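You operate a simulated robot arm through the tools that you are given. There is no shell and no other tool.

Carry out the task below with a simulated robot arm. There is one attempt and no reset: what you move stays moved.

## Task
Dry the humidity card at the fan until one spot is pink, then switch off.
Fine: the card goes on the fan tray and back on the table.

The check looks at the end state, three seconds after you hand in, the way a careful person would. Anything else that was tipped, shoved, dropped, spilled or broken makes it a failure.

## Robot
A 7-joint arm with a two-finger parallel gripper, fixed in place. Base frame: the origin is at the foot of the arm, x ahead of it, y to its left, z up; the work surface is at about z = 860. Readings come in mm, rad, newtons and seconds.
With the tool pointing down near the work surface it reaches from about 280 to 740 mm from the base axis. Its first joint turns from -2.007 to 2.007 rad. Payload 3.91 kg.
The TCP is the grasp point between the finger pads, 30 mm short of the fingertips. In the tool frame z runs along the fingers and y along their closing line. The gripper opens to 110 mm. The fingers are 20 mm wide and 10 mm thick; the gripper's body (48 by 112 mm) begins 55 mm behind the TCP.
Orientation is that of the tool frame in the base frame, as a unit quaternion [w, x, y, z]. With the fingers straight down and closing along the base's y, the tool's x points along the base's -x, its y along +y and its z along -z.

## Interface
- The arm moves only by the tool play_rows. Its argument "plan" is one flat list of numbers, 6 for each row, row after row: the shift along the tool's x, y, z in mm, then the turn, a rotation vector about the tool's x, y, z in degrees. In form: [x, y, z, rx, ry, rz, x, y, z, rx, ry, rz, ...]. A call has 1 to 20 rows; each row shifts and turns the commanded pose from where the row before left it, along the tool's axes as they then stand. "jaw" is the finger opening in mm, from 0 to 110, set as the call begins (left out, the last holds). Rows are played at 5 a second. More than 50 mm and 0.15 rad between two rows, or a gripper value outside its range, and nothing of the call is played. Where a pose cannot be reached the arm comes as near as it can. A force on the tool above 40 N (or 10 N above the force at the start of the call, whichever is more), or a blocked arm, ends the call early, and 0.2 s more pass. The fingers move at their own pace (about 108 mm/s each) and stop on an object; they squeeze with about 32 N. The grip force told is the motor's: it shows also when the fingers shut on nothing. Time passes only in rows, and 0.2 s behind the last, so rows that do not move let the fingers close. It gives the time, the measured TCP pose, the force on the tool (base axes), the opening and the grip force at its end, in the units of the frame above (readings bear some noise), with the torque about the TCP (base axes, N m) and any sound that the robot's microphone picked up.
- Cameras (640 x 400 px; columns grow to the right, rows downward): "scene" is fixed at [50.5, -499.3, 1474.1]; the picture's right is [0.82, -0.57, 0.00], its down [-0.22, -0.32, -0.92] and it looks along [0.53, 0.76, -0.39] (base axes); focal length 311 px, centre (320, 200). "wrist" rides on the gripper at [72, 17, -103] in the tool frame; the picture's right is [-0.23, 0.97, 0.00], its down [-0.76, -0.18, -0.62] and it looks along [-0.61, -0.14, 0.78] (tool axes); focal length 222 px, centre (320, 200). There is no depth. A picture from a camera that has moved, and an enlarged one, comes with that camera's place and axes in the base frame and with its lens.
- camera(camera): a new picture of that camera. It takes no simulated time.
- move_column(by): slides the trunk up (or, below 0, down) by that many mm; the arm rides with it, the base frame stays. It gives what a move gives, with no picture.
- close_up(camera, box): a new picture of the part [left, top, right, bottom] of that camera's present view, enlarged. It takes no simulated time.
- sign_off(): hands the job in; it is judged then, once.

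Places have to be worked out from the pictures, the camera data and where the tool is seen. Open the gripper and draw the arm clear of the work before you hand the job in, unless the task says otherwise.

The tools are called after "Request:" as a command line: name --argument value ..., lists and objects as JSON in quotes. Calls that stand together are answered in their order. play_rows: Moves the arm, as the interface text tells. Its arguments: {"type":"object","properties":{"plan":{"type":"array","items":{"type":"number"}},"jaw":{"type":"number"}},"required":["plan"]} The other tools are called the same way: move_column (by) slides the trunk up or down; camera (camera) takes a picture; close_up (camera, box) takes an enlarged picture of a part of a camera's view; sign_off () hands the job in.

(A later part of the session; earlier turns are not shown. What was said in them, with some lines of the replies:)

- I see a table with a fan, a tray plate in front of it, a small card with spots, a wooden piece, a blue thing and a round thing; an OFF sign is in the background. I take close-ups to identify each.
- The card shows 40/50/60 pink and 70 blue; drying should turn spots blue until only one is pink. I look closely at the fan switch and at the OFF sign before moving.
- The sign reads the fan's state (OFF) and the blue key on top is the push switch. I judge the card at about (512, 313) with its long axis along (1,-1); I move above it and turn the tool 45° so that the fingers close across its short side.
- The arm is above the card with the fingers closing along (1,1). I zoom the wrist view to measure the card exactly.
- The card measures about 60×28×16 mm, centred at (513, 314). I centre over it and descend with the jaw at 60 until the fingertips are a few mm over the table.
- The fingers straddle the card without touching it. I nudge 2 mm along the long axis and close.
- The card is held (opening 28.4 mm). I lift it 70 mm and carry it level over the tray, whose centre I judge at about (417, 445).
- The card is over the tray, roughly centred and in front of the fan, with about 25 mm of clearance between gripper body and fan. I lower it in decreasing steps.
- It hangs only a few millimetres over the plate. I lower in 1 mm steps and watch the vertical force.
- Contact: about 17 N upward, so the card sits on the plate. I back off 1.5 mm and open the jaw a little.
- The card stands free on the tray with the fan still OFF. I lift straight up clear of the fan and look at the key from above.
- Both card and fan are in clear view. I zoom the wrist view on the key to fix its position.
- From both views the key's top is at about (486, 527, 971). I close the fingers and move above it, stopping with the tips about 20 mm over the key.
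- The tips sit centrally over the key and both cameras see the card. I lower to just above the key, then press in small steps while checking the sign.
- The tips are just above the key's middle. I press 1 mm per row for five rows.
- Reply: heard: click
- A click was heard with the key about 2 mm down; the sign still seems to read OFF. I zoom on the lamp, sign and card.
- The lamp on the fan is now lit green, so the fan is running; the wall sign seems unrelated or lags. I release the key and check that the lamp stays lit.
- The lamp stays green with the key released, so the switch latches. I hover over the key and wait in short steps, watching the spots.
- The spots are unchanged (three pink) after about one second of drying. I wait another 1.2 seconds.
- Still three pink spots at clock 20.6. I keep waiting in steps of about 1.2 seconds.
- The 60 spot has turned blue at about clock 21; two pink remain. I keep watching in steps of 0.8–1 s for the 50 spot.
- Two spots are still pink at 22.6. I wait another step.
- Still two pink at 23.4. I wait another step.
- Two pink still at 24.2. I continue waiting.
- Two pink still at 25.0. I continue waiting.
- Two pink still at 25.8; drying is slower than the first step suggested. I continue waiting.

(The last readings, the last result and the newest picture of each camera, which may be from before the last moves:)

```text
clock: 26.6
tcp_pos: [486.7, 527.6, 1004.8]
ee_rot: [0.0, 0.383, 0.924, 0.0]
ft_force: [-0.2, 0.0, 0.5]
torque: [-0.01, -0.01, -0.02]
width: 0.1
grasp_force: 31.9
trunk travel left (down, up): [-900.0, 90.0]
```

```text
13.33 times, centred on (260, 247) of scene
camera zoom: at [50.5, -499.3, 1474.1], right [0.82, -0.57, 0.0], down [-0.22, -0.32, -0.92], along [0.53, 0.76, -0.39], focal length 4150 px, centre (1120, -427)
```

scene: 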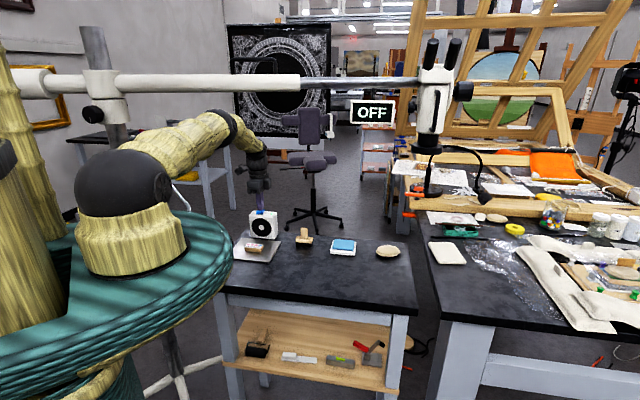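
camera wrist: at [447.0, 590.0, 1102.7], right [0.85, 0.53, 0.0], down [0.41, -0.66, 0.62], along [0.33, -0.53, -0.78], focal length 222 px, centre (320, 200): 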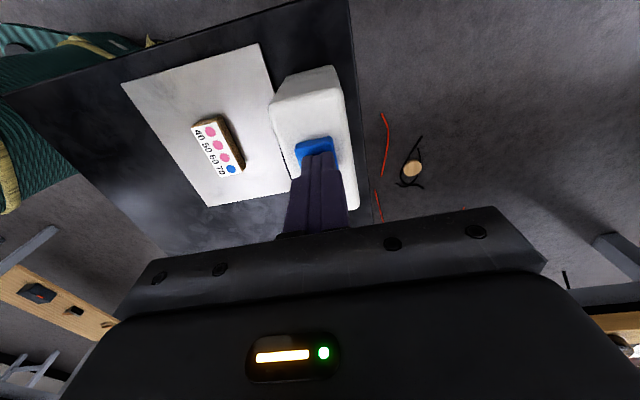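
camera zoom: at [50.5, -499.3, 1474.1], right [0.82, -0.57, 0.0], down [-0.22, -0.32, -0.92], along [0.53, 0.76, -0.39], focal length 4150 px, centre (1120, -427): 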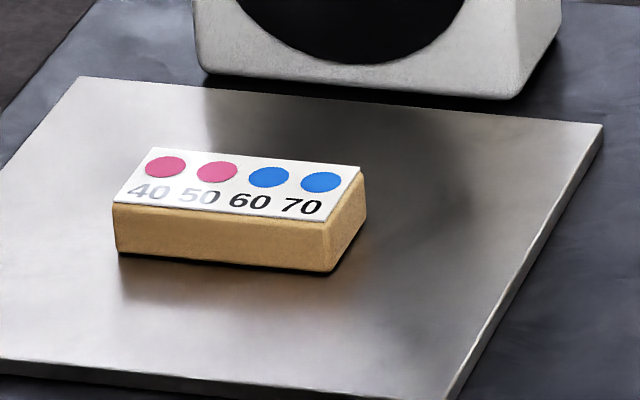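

Unchanged at 26.6. I continue waiting.

Request:
play_rows --plan '[0, 0, 0, 0, 0, 0, 0, 0, 0, 0, 0, 0, 0, 0, 0, 0, 0, 0]'

Request:
close_up --camera "scene" --box '[236, 190, 300, 260]'

```text
clock: 27.4
tcp_pos: [486.5, 527.6, 1004.5]
ee_rot: [0.0, 0.383, 0.924, 0.0]
ft_force: [-0.2, -0.2, 0.0]
torque: [0.0, -0.02, -0.02]
width: 0.0
grasp_force: 31.8
trunk travel left (down, up): [-900.0, 90.0]
```

```text
5.71 times, centred on (268, 225) of scene
camera zoom: at [50.5, -499.3, 1474.1], right [0.82, -0.57, 0.0], down [-0.22, -0.32, -0.92], along [0.53, 0.76, -0.39], focal length 1779 px, centre (617, 57)
```

zoom: 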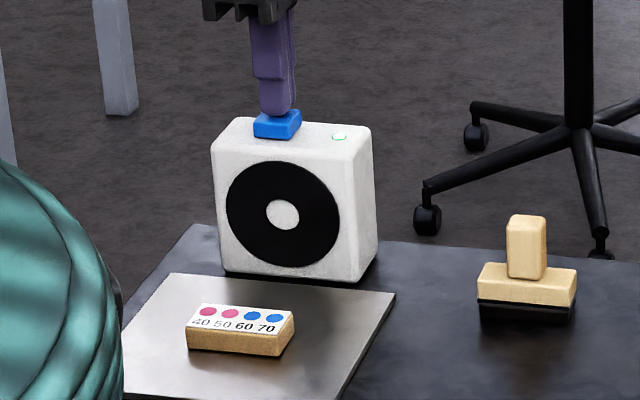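

The fan lamp is still green and two spots are pink at 27.4. I continue waiting.

Request:
play_rows --plan '[0, 0, 0, 0, 0, 0, 0, 0, 0, 0, 0, 0, 0, 0, 0, 0, 0, 0, 0, 0, 0, 0, 0, 0]'

Request:
close_up --camera "scene" --box '[236, 232, 284, 262]'

```text
clock: 28.4
tcp_pos: [487.0, 527.7, 1005.4]
ee_rot: [0.0, 0.382, 0.924, 0.0]
ft_force: [0.4, 0.1, 0.0]
torque: [0.03, 0.02, 0.01]
width: 0.1
grasp_force: 31.9
trunk travel left (down, up): [-900.0, 90.0]
```

```text
13.33 times, centred on (260, 247) of scene
camera zoom: at [50.5, -499.3, 1474.1], right [0.82, -0.57, 0.0], down [-0.22, -0.32, -0.92], along [0.53, 0.76, -0.39], focal length 4150 px, centre (1120, -427)
```

zoom: 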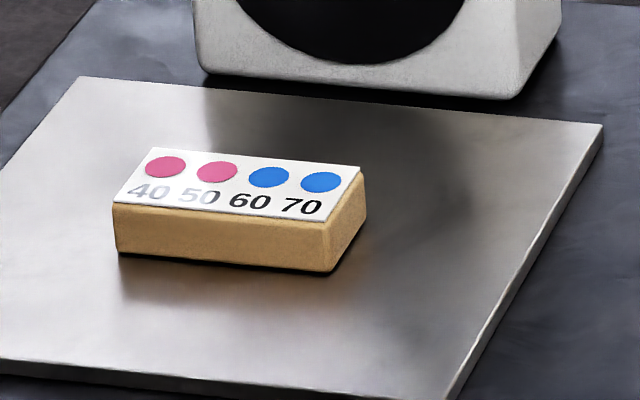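

Two pink at 28.4. I continue waiting in 1 s steps.

Request:
play_rows --plan '[0, 0, 0, 0, 0, 0, 0, 0, 0, 0, 0, 0, 0, 0, 0, 0, 0, 0, 0, 0, 0, 0, 0, 0]'

Request:
close_up --camera "scene" --box '[236, 232, 284, 262]'

```text
clock: 29.4
tcp_pos: [486.4, 527.6, 1004.3]
ee_rot: [0.0, 0.382, 0.924, 0.0]
ft_force: [0.3, 0.0, 0.0]
torque: [-0.02, 0.01, 0.02]
width: 0.0
grasp_force: 31.9
trunk travel left (down, up): [-900.0, 90.0]
```

```text
13.33 times, centred on (260, 247) of scene
camera zoom: at [50.5, -499.3, 1474.1], right [0.82, -0.57, 0.0], down [-0.22, -0.32, -0.92], along [0.53, 0.76, -0.39], focal length 4150 px, centre (1120, -427)
```

zoom: 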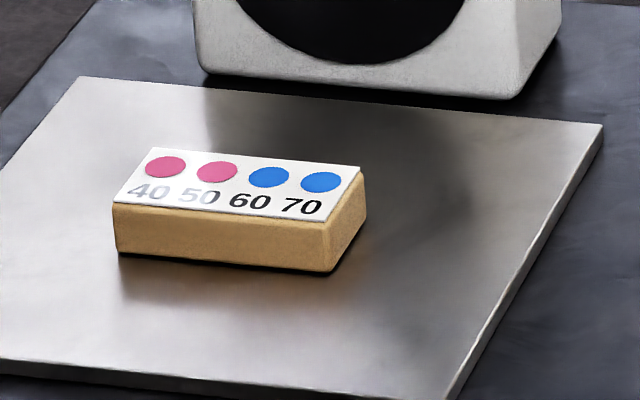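

Two pink at 29.4. I continue waiting.

Request:
play_rows --plan '[0, 0, 0, 0, 0, 0, 0, 0, 0, 0, 0, 0, 0, 0, 0, 0, 0, 0, 0, 0, 0, 0, 0, 0]'

Request:
close_up --camera "scene" --box '[236, 232, 284, 262]'

```text
clock: 30.4
tcp_pos: [487.4, 527.6, 1004.9]
ee_rot: [-0.001, 0.383, 0.924, 0.0]
ft_force: [0.8, -0.1, -0.3]
torque: [0.0, 0.03, 0.02]
width: 0.0
grasp_force: 32.6
trunk travel left (down, up): [-900.0, 90.0]
```

```text
13.33 times, centred on (260, 247) of scene
camera zoom: at [50.5, -499.3, 1474.1], right [0.82, -0.57, 0.0], down [-0.22, -0.32, -0.92], along [0.53, 0.76, -0.39], focal length 4150 px, centre (1120, -427)
```

zoom: 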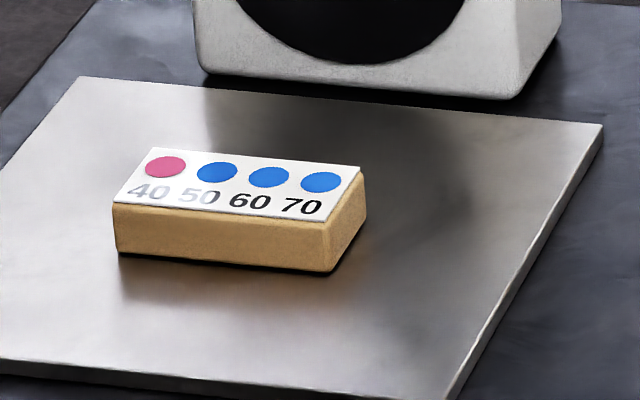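

The 50 spot turned blue at about clock 30, some 9 s after the 60 one; only 40 is pink now. I allow about 1.5 s more as a margin against re-wetting (the 40 spot should need some 9 s), then switch off.

Request:
play_rows --plan '[0, 0, 0, 0, 0, 0, 0, 0, 0, 0, 0, 0, 0, 0, 0, 0, 0, 0, 0, 0, 0, 0, 0, 0, 0, 0, 0, 0, 0, 0, 0, 0, 0, 0, 0, 0]'

Request:
close_up --camera "scene" --box '[236, 232, 284, 262]'

```text
clock: 31.8
tcp_pos: [486.0, 526.8, 1005.3]
ee_rot: [0.0, 0.383, 0.924, -0.001]
ft_force: [0.0, -0.3, 0.6]
torque: [0.01, 0.02, -0.01]
width: 0.0
grasp_force: 32.1
trunk travel left (down, up): [-900.0, 90.0]
```

```text
13.33 times, centred on (260, 247) of scene
camera zoom: at [50.5, -499.3, 1474.1], right [0.82, -0.57, 0.0], down [-0.22, -0.32, -0.92], along [0.53, 0.76, -0.39], focal length 4150 px, centre (1120, -427)
```

zoom: 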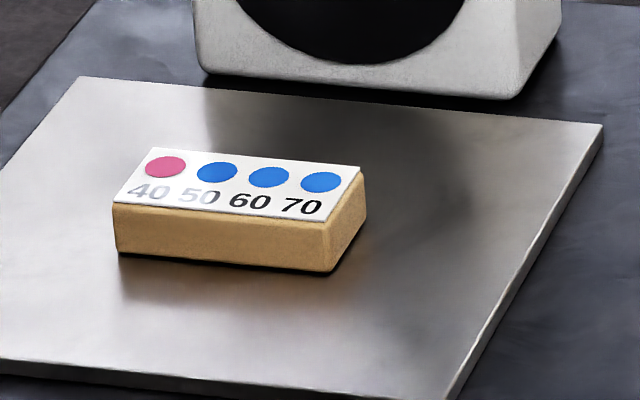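

One spot pink at 31.8. I now press the key again with the same 5 mm stroke and release to switch the fan off.

Request:
play_rows --plan '[0, 0, 3, 0, 0, 0, 0, 0, 3, 0, 0, 0, 0, 0, 0, 0, 0, 0, 0, 0, -3, 0, 0, 0, 0, 0, -6, 0, 0, 0]'

Request:
close_up --camera "scene" --box '[236, 190, 300, 260]'

Request:
close_up --camera "scene" --box '[244, 190, 292, 230]'

```text
clock: 33.0
tcp_pos: [485.5, 527.1, 1008.6]
ee_rot: [0.0, 0.383, 0.924, 0.0]
ft_force: [0.1, 0.3, -0.6]
torque: [-0.01, 0.02, -0.03]
width: 0.0
grasp_force: 32.2
trunk travel left (down, up): [-900.0, 90.0]
heard: click
```

```text
5.71 times, centred on (268, 225) of scene
camera zoom: at [50.5, -499.3, 1474.1], right [0.82, -0.57, 0.0], down [-0.22, -0.32, -0.92], along [0.53, 0.76, -0.39], focal length 1779 px, centre (617, 57)
```

zoom: 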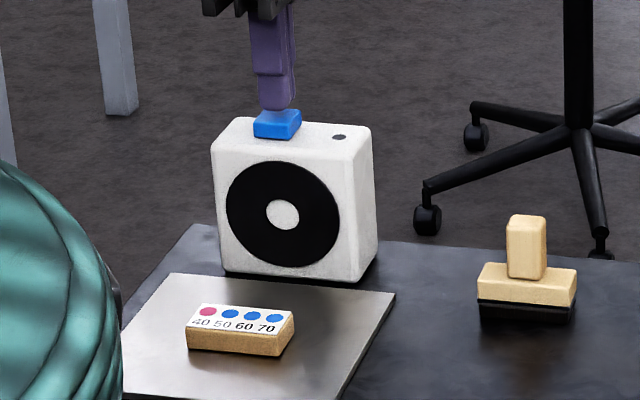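

```text
10.00 times, centred on (268, 210) of scene
camera zoom: at [50.5, -499.3, 1474.1], right [0.82, -0.57, 0.0], down [-0.22, -0.32, -0.92], along [0.53, 0.76, -0.39], focal length 3113 px, centre (840, 100)
```

zoom: 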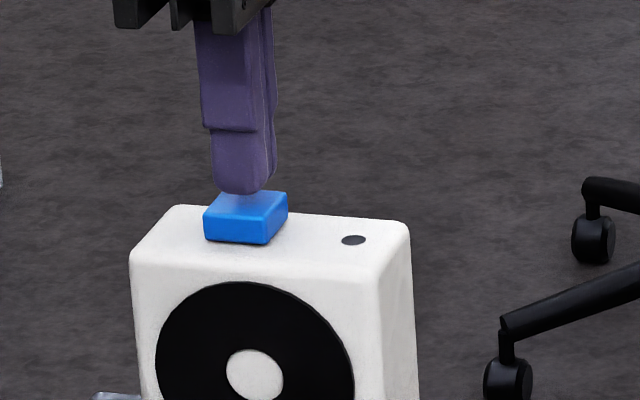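

The lamp is dark, so the fan is off, and exactly one spot (40) is pink. I rise clear of the fan, go back over the card and open the jaw to 50.

Request:
play_rows --plan '[0, 0, -30, 0, 0, 0, 0, 0, -40, 0, 0, 0, -2.8, -28.4, 0, 0, 0, 0, -2.8, -28.4, 0, 0, 0, 0, -2.8, -28.4, 0, 0, 0, 0, -2.7, -28.3, 0, 0, 0, 0, 0, 0, 0, 0, 0, 0]'

Request:
play_rows --plan '[0, 0, 0, 0, 0, 0, 0, 0, 0, 0, 0, 0]' --jaw 50

Request:
camera --camera "wrist"

Request:
close_up --camera "wrist" --box '[280, 50, 360, 140]'

```text
clock: 34.6
tcp_pos: [413.2, 439.3, 1077.5]
ee_rot: [0.0, 0.382, 0.924, 0.0]
ft_force: [0.2, 0.7, -0.6]
torque: [-0.02, -0.01, -0.01]
width: 0.1
grasp_force: 31.5
trunk travel left (down, up): [-900.0, 90.0]
```

```text
clock: 35.2
tcp_pos: [412.8, 438.7, 1079.0]
ee_rot: [0.0, 0.383, 0.924, 0.001]
ft_force: [-1.0, -0.1, 0.3]
torque: [0.02, 0.0, -0.02]
width: 50.2
grasp_force: 0.1
trunk travel left (down, up): [-900.0, 90.0]
```

```text
taken
camera wrist: at [373.5, 501.8, 1181.9], right [0.85, 0.53, 0.0], down [0.41, -0.66, 0.62], along [0.33, -0.53, -0.78], focal length 222 px, centre (320, 200)
```

wrist: 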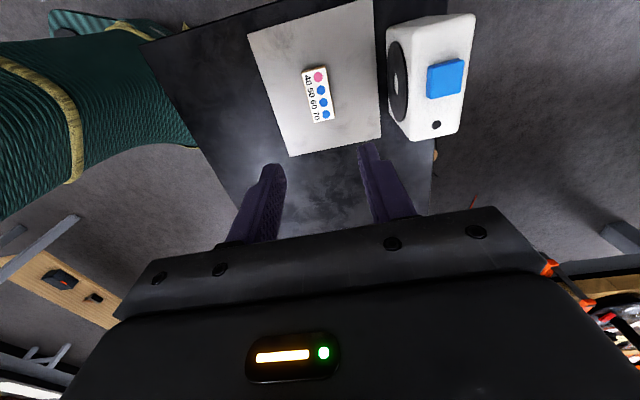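

```text
4.44 times, centred on (320, 95) of wrist
camera zoom: at [373.5, 501.8, 1181.9], right [0.85, 0.53, 0.0], down [0.41, -0.66, 0.62], along [0.33, -0.53, -0.78], focal length 987 px, centre (320, 667)
```

zoom: 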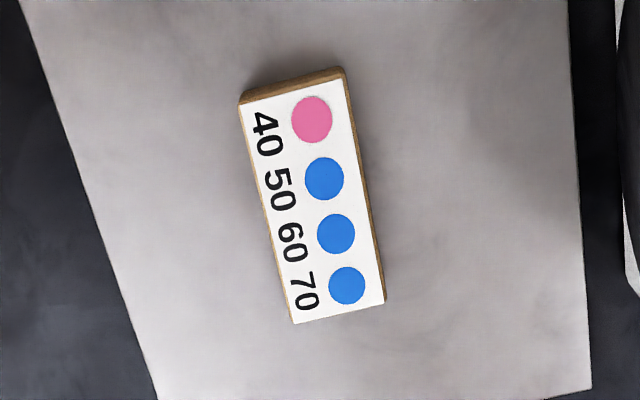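

I am back over the card, still one pink spot. I descend straight to the grip height (TCP about 900).

Request:
play_rows --plan '[0, 0, 40, 0, 0, 0, 0, 0, 40, 0, 0, 0, 0, 0, 40, 0, 0, 0, 0, 0, 30, 0, 0, 0, 0, 0, 20, 0, 0, 0, 0, 0, 8, 0, 0, 0, 0, 0, 0, 0, 0, 0]'

Request:
camera --camera "wrist"

Request:
close_up --camera "scene" --box '[230, 200, 294, 260]'

```text
clock: 36.8
tcp_pos: [413.4, 437.3, 900.7]
ee_rot: [-0.001, 0.382, 0.924, 0.0]
ft_force: [-0.1, 0.1, 0.6]
torque: [0.03, 0.01, -0.01]
width: 50.0
grasp_force: 0.0
trunk travel left (down, up): [-900.0, 90.0]
```

```text
taken
camera wrist: at [374.3, 500.7, 1004.0], right [0.85, 0.53, 0.0], down [0.41, -0.66, 0.62], along [0.33, -0.53, -0.78], focal length 222 px, centre (320, 200)
```

wrist: 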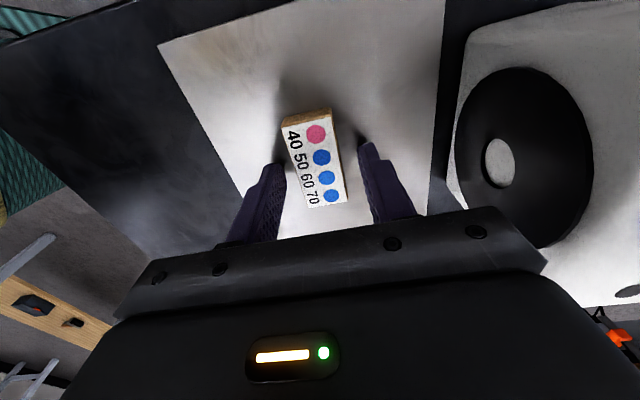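

```text
6.67 times, centred on (262, 230) of scene
camera zoom: at [50.5, -499.3, 1474.1], right [0.82, -0.57, 0.0], down [-0.22, -0.32, -0.92], along [0.53, 0.76, -0.39], focal length 2075 px, centre (707, 0)
```

zoom: 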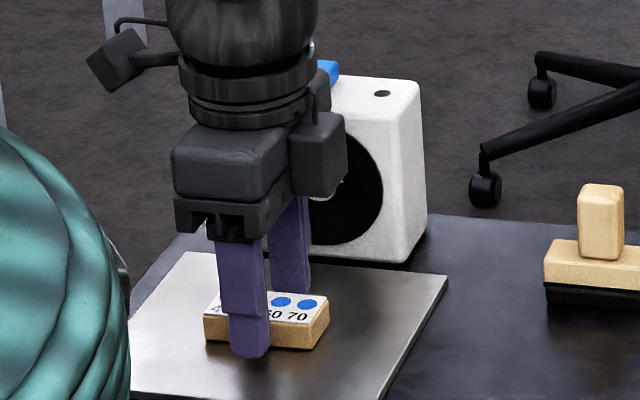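

The fingers straddle the card as before, nothing touched. I close on it and lift 70 mm.

Request:
play_rows --plan '[0, 0, 0, 0, 0, 0, 0, 0, 0, 0, 0, 0, 0, 0, 0, 0, 0, 0]' --jaw 20

Request:
play_rows --plan '[0, 0, -5, 0, 0, 0, 0, 0, -20, 0, 0, 0, 0, 0, -20, 0, 0, 0, 0, 0, -20, 0, 0, 0, 0, 0, 0, 0, 0, 0]'

Request:
close_up --camera "scene" --box '[210, 190, 330, 280]'

```text
clock: 37.6
tcp_pos: [413.3, 438.5, 902.4]
ee_rot: [0.0, 0.383, 0.924, 0.0]
ft_force: [0.7, 0.4, -0.4]
torque: [0.04, 0.02, -0.05]
width: 28.5
grasp_force: 32.2
trunk travel left (down, up): [-900.0, 90.0]
```

```text
clock: 38.8
tcp_pos: [414.0, 439.1, 966.1]
ee_rot: [-0.001, 0.383, 0.924, 0.001]
ft_force: [0.4, 0.4, -0.4]
torque: [-0.01, 0.01, -0.04]
width: 28.5
grasp_force: 32.0
trunk travel left (down, up): [-900.0, 90.0]
```

```text
4.44 times, centred on (270, 235) of scene
camera zoom: at [50.5, -499.3, 1474.1], right [0.82, -0.57, 0.0], down [-0.22, -0.32, -0.92], along [0.53, 0.76, -0.39], focal length 1383 px, centre (542, 44)
```

zoom: 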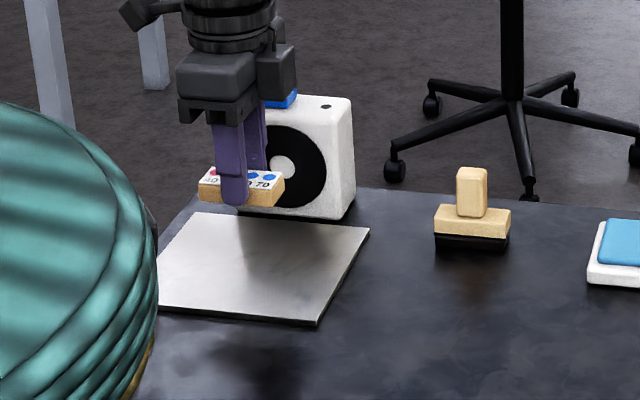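

The card is held firmly and level. I carry it back to its original place at about (514, 313) and lower to about 3 mm above the table.

Request:
play_rows --plan '[-27, -3, 0, 0, 0, 0, -27, -3, 0, 0, 0, 0, -27, -3, 0, 0, 0, 0, -27, -3, 0, 0, 0, 0, -27, -3, 0, 0, 0, 0, -25, -3, 0, 0, 0, 0, 0, 0, 20, 0, 0, 0, 0, 0, 20, 0, 0, 0, 0, 0, 16, 0, 0, 0, 0, 0, 8, 0, 0, 0, 0, 0, 2, 0, 0, 0, 0, 0, 0, 0, 0, 0]'

Request:
close_up --camera "scene" --box '[260, 210, 340, 270]'

```text
clock: 41.4
tcp_pos: [514.3, 312.7, 899.7]
ee_rot: [0.0, 0.382, 0.924, 0.0]
ft_force: [-0.6, 0.2, 0.0]
torque: [0.03, -0.01, -0.06]
width: 28.5
grasp_force: 32.4
trunk travel left (down, up): [-900.0, 90.0]
```

```text
6.67 times, centred on (300, 240) of scene
camera zoom: at [50.5, -499.3, 1474.1], right [0.82, -0.57, 0.0], down [-0.22, -0.32, -0.92], along [0.53, 0.76, -0.39], focal length 2075 px, centre (453, -67)
```

zoom: 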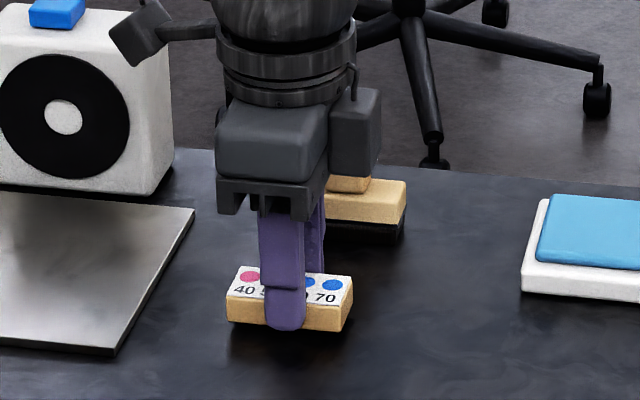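

The card is a few millimetres above its original spot. I lower in 1 mm steps and watch the force.

Request:
play_rows --plan '[0, 0, 1, 0, 0, 0, 0, 0, 1, 0, 0, 0, 0, 0, 0, 0, 0, 0]'

Request:
play_rows --plan '[0, 0, 1, 0, 0, 0, 0, 0, 0, 0, 0, 0]'

```text
clock: 42.2
tcp_pos: [515.0, 312.8, 896.8]
ee_rot: [0.0, 0.383, 0.924, -0.001]
ft_force: [0.2, 0.4, -1.4]
torque: [-0.01, 0.03, -0.03]
width: 28.5
grasp_force: 32.3
trunk travel left (down, up): [-900.0, 90.0]
```

```text
clock: 42.8
tcp_pos: [514.9, 312.0, 896.1]
ee_rot: [0.0, 0.383, 0.924, 0.0]
ft_force: [0.6, -0.4, -0.2]
torque: [-0.01, 0.0, 0.01]
width: 28.7
grasp_force: 31.8
trunk travel left (down, up): [-900.0, 90.0]
```

No contact yet at TCP 896. I go on in single millimetres.

Request:
play_rows --plan '[0, 0, 1, 0, 0, 0, 0, 0, 0, 0, 0, 0]'

Request:
play_rows --plan '[0, 0, 0.7, 0, 0, 0, 0, 0, 0, 0, 0, 0]'

```text
clock: 43.4
tcp_pos: [513.8, 311.6, 895.1]
ee_rot: [0.0, 0.382, 0.924, 0.001]
ft_force: [0.7, 1.5, 0.2]
torque: [0.01, 0.02, 0.02]
width: 28.3
grasp_force: 32.2
trunk travel left (down, up): [-900.0, 90.0]
```

```text
clock: 44.0
tcp_pos: [514.3, 312.1, 894.5]
ee_rot: [0.0, 0.382, 0.924, 0.0]
ft_force: [-0.4, -0.5, 0.8]
torque: [-0.01, 0.02, -0.03]
width: 28.5
grasp_force: 31.7
trunk travel left (down, up): [-900.0, 90.0]
```

Still no clear contact; I continue by small steps.

Request:
play_rows --plan '[0, 0, 0.7, 0, 0, 0, 0, 0, 0, 0, 0, 0]'

Request:
close_up --camera "scene" --box '[280, 235, 312, 260]'

```text
clock: 44.6
tcp_pos: [514.9, 312.2, 893.1]
ee_rot: [0.001, 0.382, 0.924, 0.001]
ft_force: [-0.5, -0.9, 6.4]
torque: [0.04, 0.05, 0.02]
width: 28.8
grasp_force: 32.4
trunk travel left (down, up): [-900.0, 90.0]
```

```text
16.00 times, centred on (296, 248) of scene
camera zoom: at [50.5, -499.3, 1474.1], right [0.82, -0.57, 0.0], down [-0.22, -0.32, -0.92], along [0.53, 0.76, -0.39], focal length 4980 px, centre (704, -560)
```

zoom: 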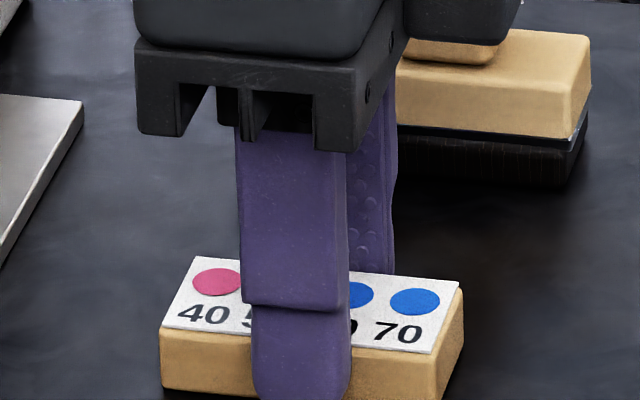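

Contact is now felt (6 N up), so the card rests on the table. I open the jaw modestly and check that nothing else is near the fingers.

Request:
play_rows --plan '[0, 0, 0, 0, 0, 0, 0, 0, 0, 0, 0, 0, 0, 0, 0, 0, 0, 0]' --jaw 55

Request:
play_rows --plan '[0, 0, -10, 0, 0, 0, 0, 0, -25, 0, 0, 0, 0, 0, -40, 0, 0, 0, 0, 0, -40, 0, 0, 0, 0, 0, -45, 0, 0, 0, 0, 0, -45, 0, 0, 0, 0, 0, -45, 0, 0, 0, 0, 0, 0, 0, 0, 0]'

Request:
close_up --camera "scene" --box '[220, 195, 420, 320]'

Request:
close_up --camera "scene" --box '[275, 230, 323, 260]'

Request:
camera --camera "wrist"

Request:
camera --camera "scene"

```text
clock: 45.4
tcp_pos: [514.6, 312.3, 894.2]
ee_rot: [0.0, 0.382, 0.924, -0.001]
ft_force: [0.7, 0.2, -1.1]
torque: [-0.01, -0.01, -0.01]
width: 54.9
grasp_force: 0.0
trunk travel left (down, up): [-900.0, 90.0]
```

```text
clock: 47.2
tcp_pos: [513.6, 312.9, 1142.4]
ee_rot: [0.0, 0.382, 0.924, -0.001]
ft_force: [0.5, -0.8, 0.0]
torque: [-0.01, 0.01, -0.01]
width: 55.2
grasp_force: 0.1
trunk travel left (down, up): [-900.0, 90.0]
```

```text
3.20 times, centred on (320, 258) of scene
camera zoom: at [50.5, -499.3, 1474.1], right [0.82, -0.57, 0.0], down [-0.22, -0.32, -0.92], along [0.53, 0.76, -0.39], focal length 996 px, centre (320, 16)
```

zoom: 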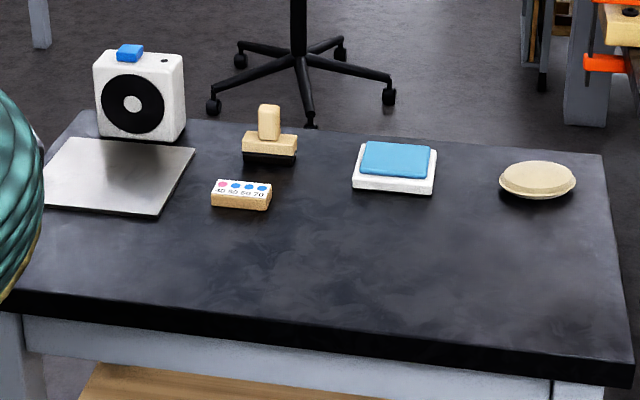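

```text
13.33 times, centred on (299, 245) of scene
camera zoom: at [50.5, -499.3, 1474.1], right [0.82, -0.57, 0.0], down [-0.22, -0.32, -0.92], along [0.53, 0.76, -0.39], focal length 4150 px, centre (600, -400)
```

zoom: 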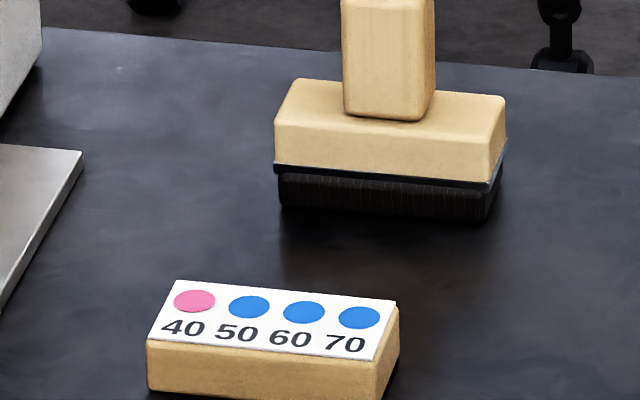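

```text
taken
camera wrist: at [474.6, 377.8, 1246.0], right [0.85, 0.53, 0.0], down [0.41, -0.66, 0.62], along [0.33, -0.53, -0.78], focal length 222 px, centre (320, 200)
```

wrist: 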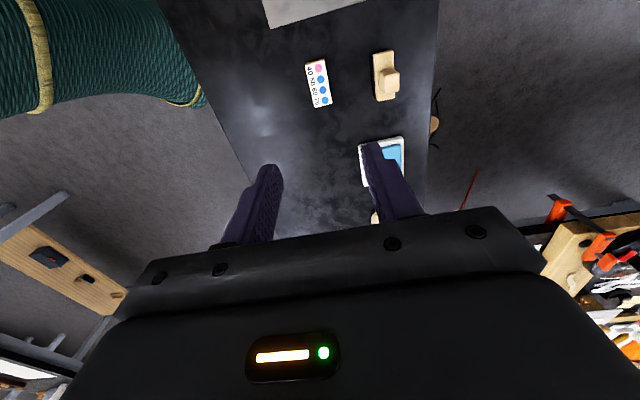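

```text
taken
```

scene: 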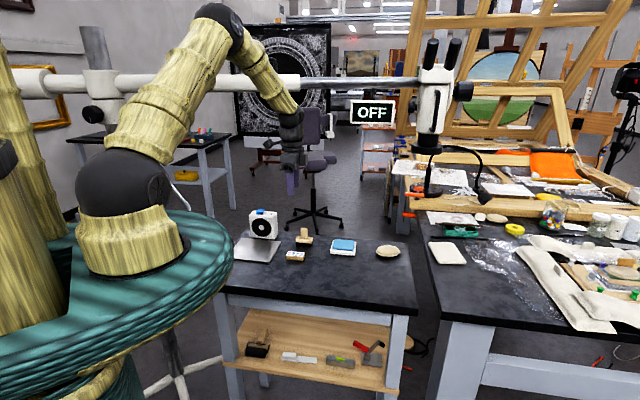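

The card is back in its place with only 40 pink, the fan lamp is dark and everything else stands as at the start. I open the jaw fully, well clear of the table.

Request:
play_rows --plan '[0, 0, -30, 0, 0, 0, 0, 0, 0, 0, 0, 0]' --jaw 110

Request:
close_up --camera "scene" --box '[236, 200, 324, 262]'

```text
clock: 47.8
tcp_pos: [514.6, 314.0, 1172.0]
ee_rot: [-0.001, 0.383, 0.924, 0.0]
ft_force: [-0.6, 0.0, -0.5]
torque: [0.0, 0.01, -0.01]
width: 110.1
grasp_force: 0.0
trunk travel left (down, up): [-900.0, 90.0]
```

```text
6.45 times, centred on (280, 231) of scene
camera zoom: at [50.5, -499.3, 1474.1], right [0.82, -0.57, 0.0], down [-0.22, -0.32, -0.92], along [0.53, 0.76, -0.39], focal length 2008 px, centre (578, 0)
```

zoom: 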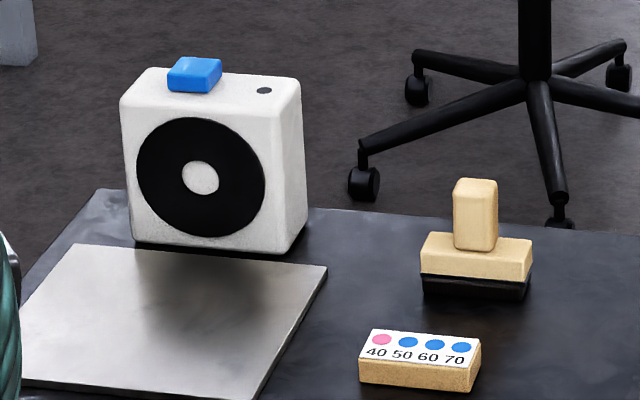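

The final view shows one pink spot (40), the fan's lamp dark, the card on the table and the arm clear with the gripper open. I hand the job in.

Request:
sign_off

```text
The job is handed in.
```

I dried the humidity card on the fan tray until only the 40 spot was pink. I then switched the fan off and put the card back in its original place on the table.

- **Drying:** the card started with 40, 50 and 60 pink. The 60 spot turned blue at about clock 21 and the 50 spot at about clock 30. I let it run until about clock 32 before pressing the key again, so the 50 spot would not drift back to pink.
- **Fan state:** I judged on and off by the lamp on top of the fan, which lit green when running and is now dark. The "OFF" sign in the background never changed, even while the lamp was lit, so I did not rely on it.
- **End state:** in the last picture only 40 is pink and the other things on the table had not moved. The arm is well above the table with the gripper open.
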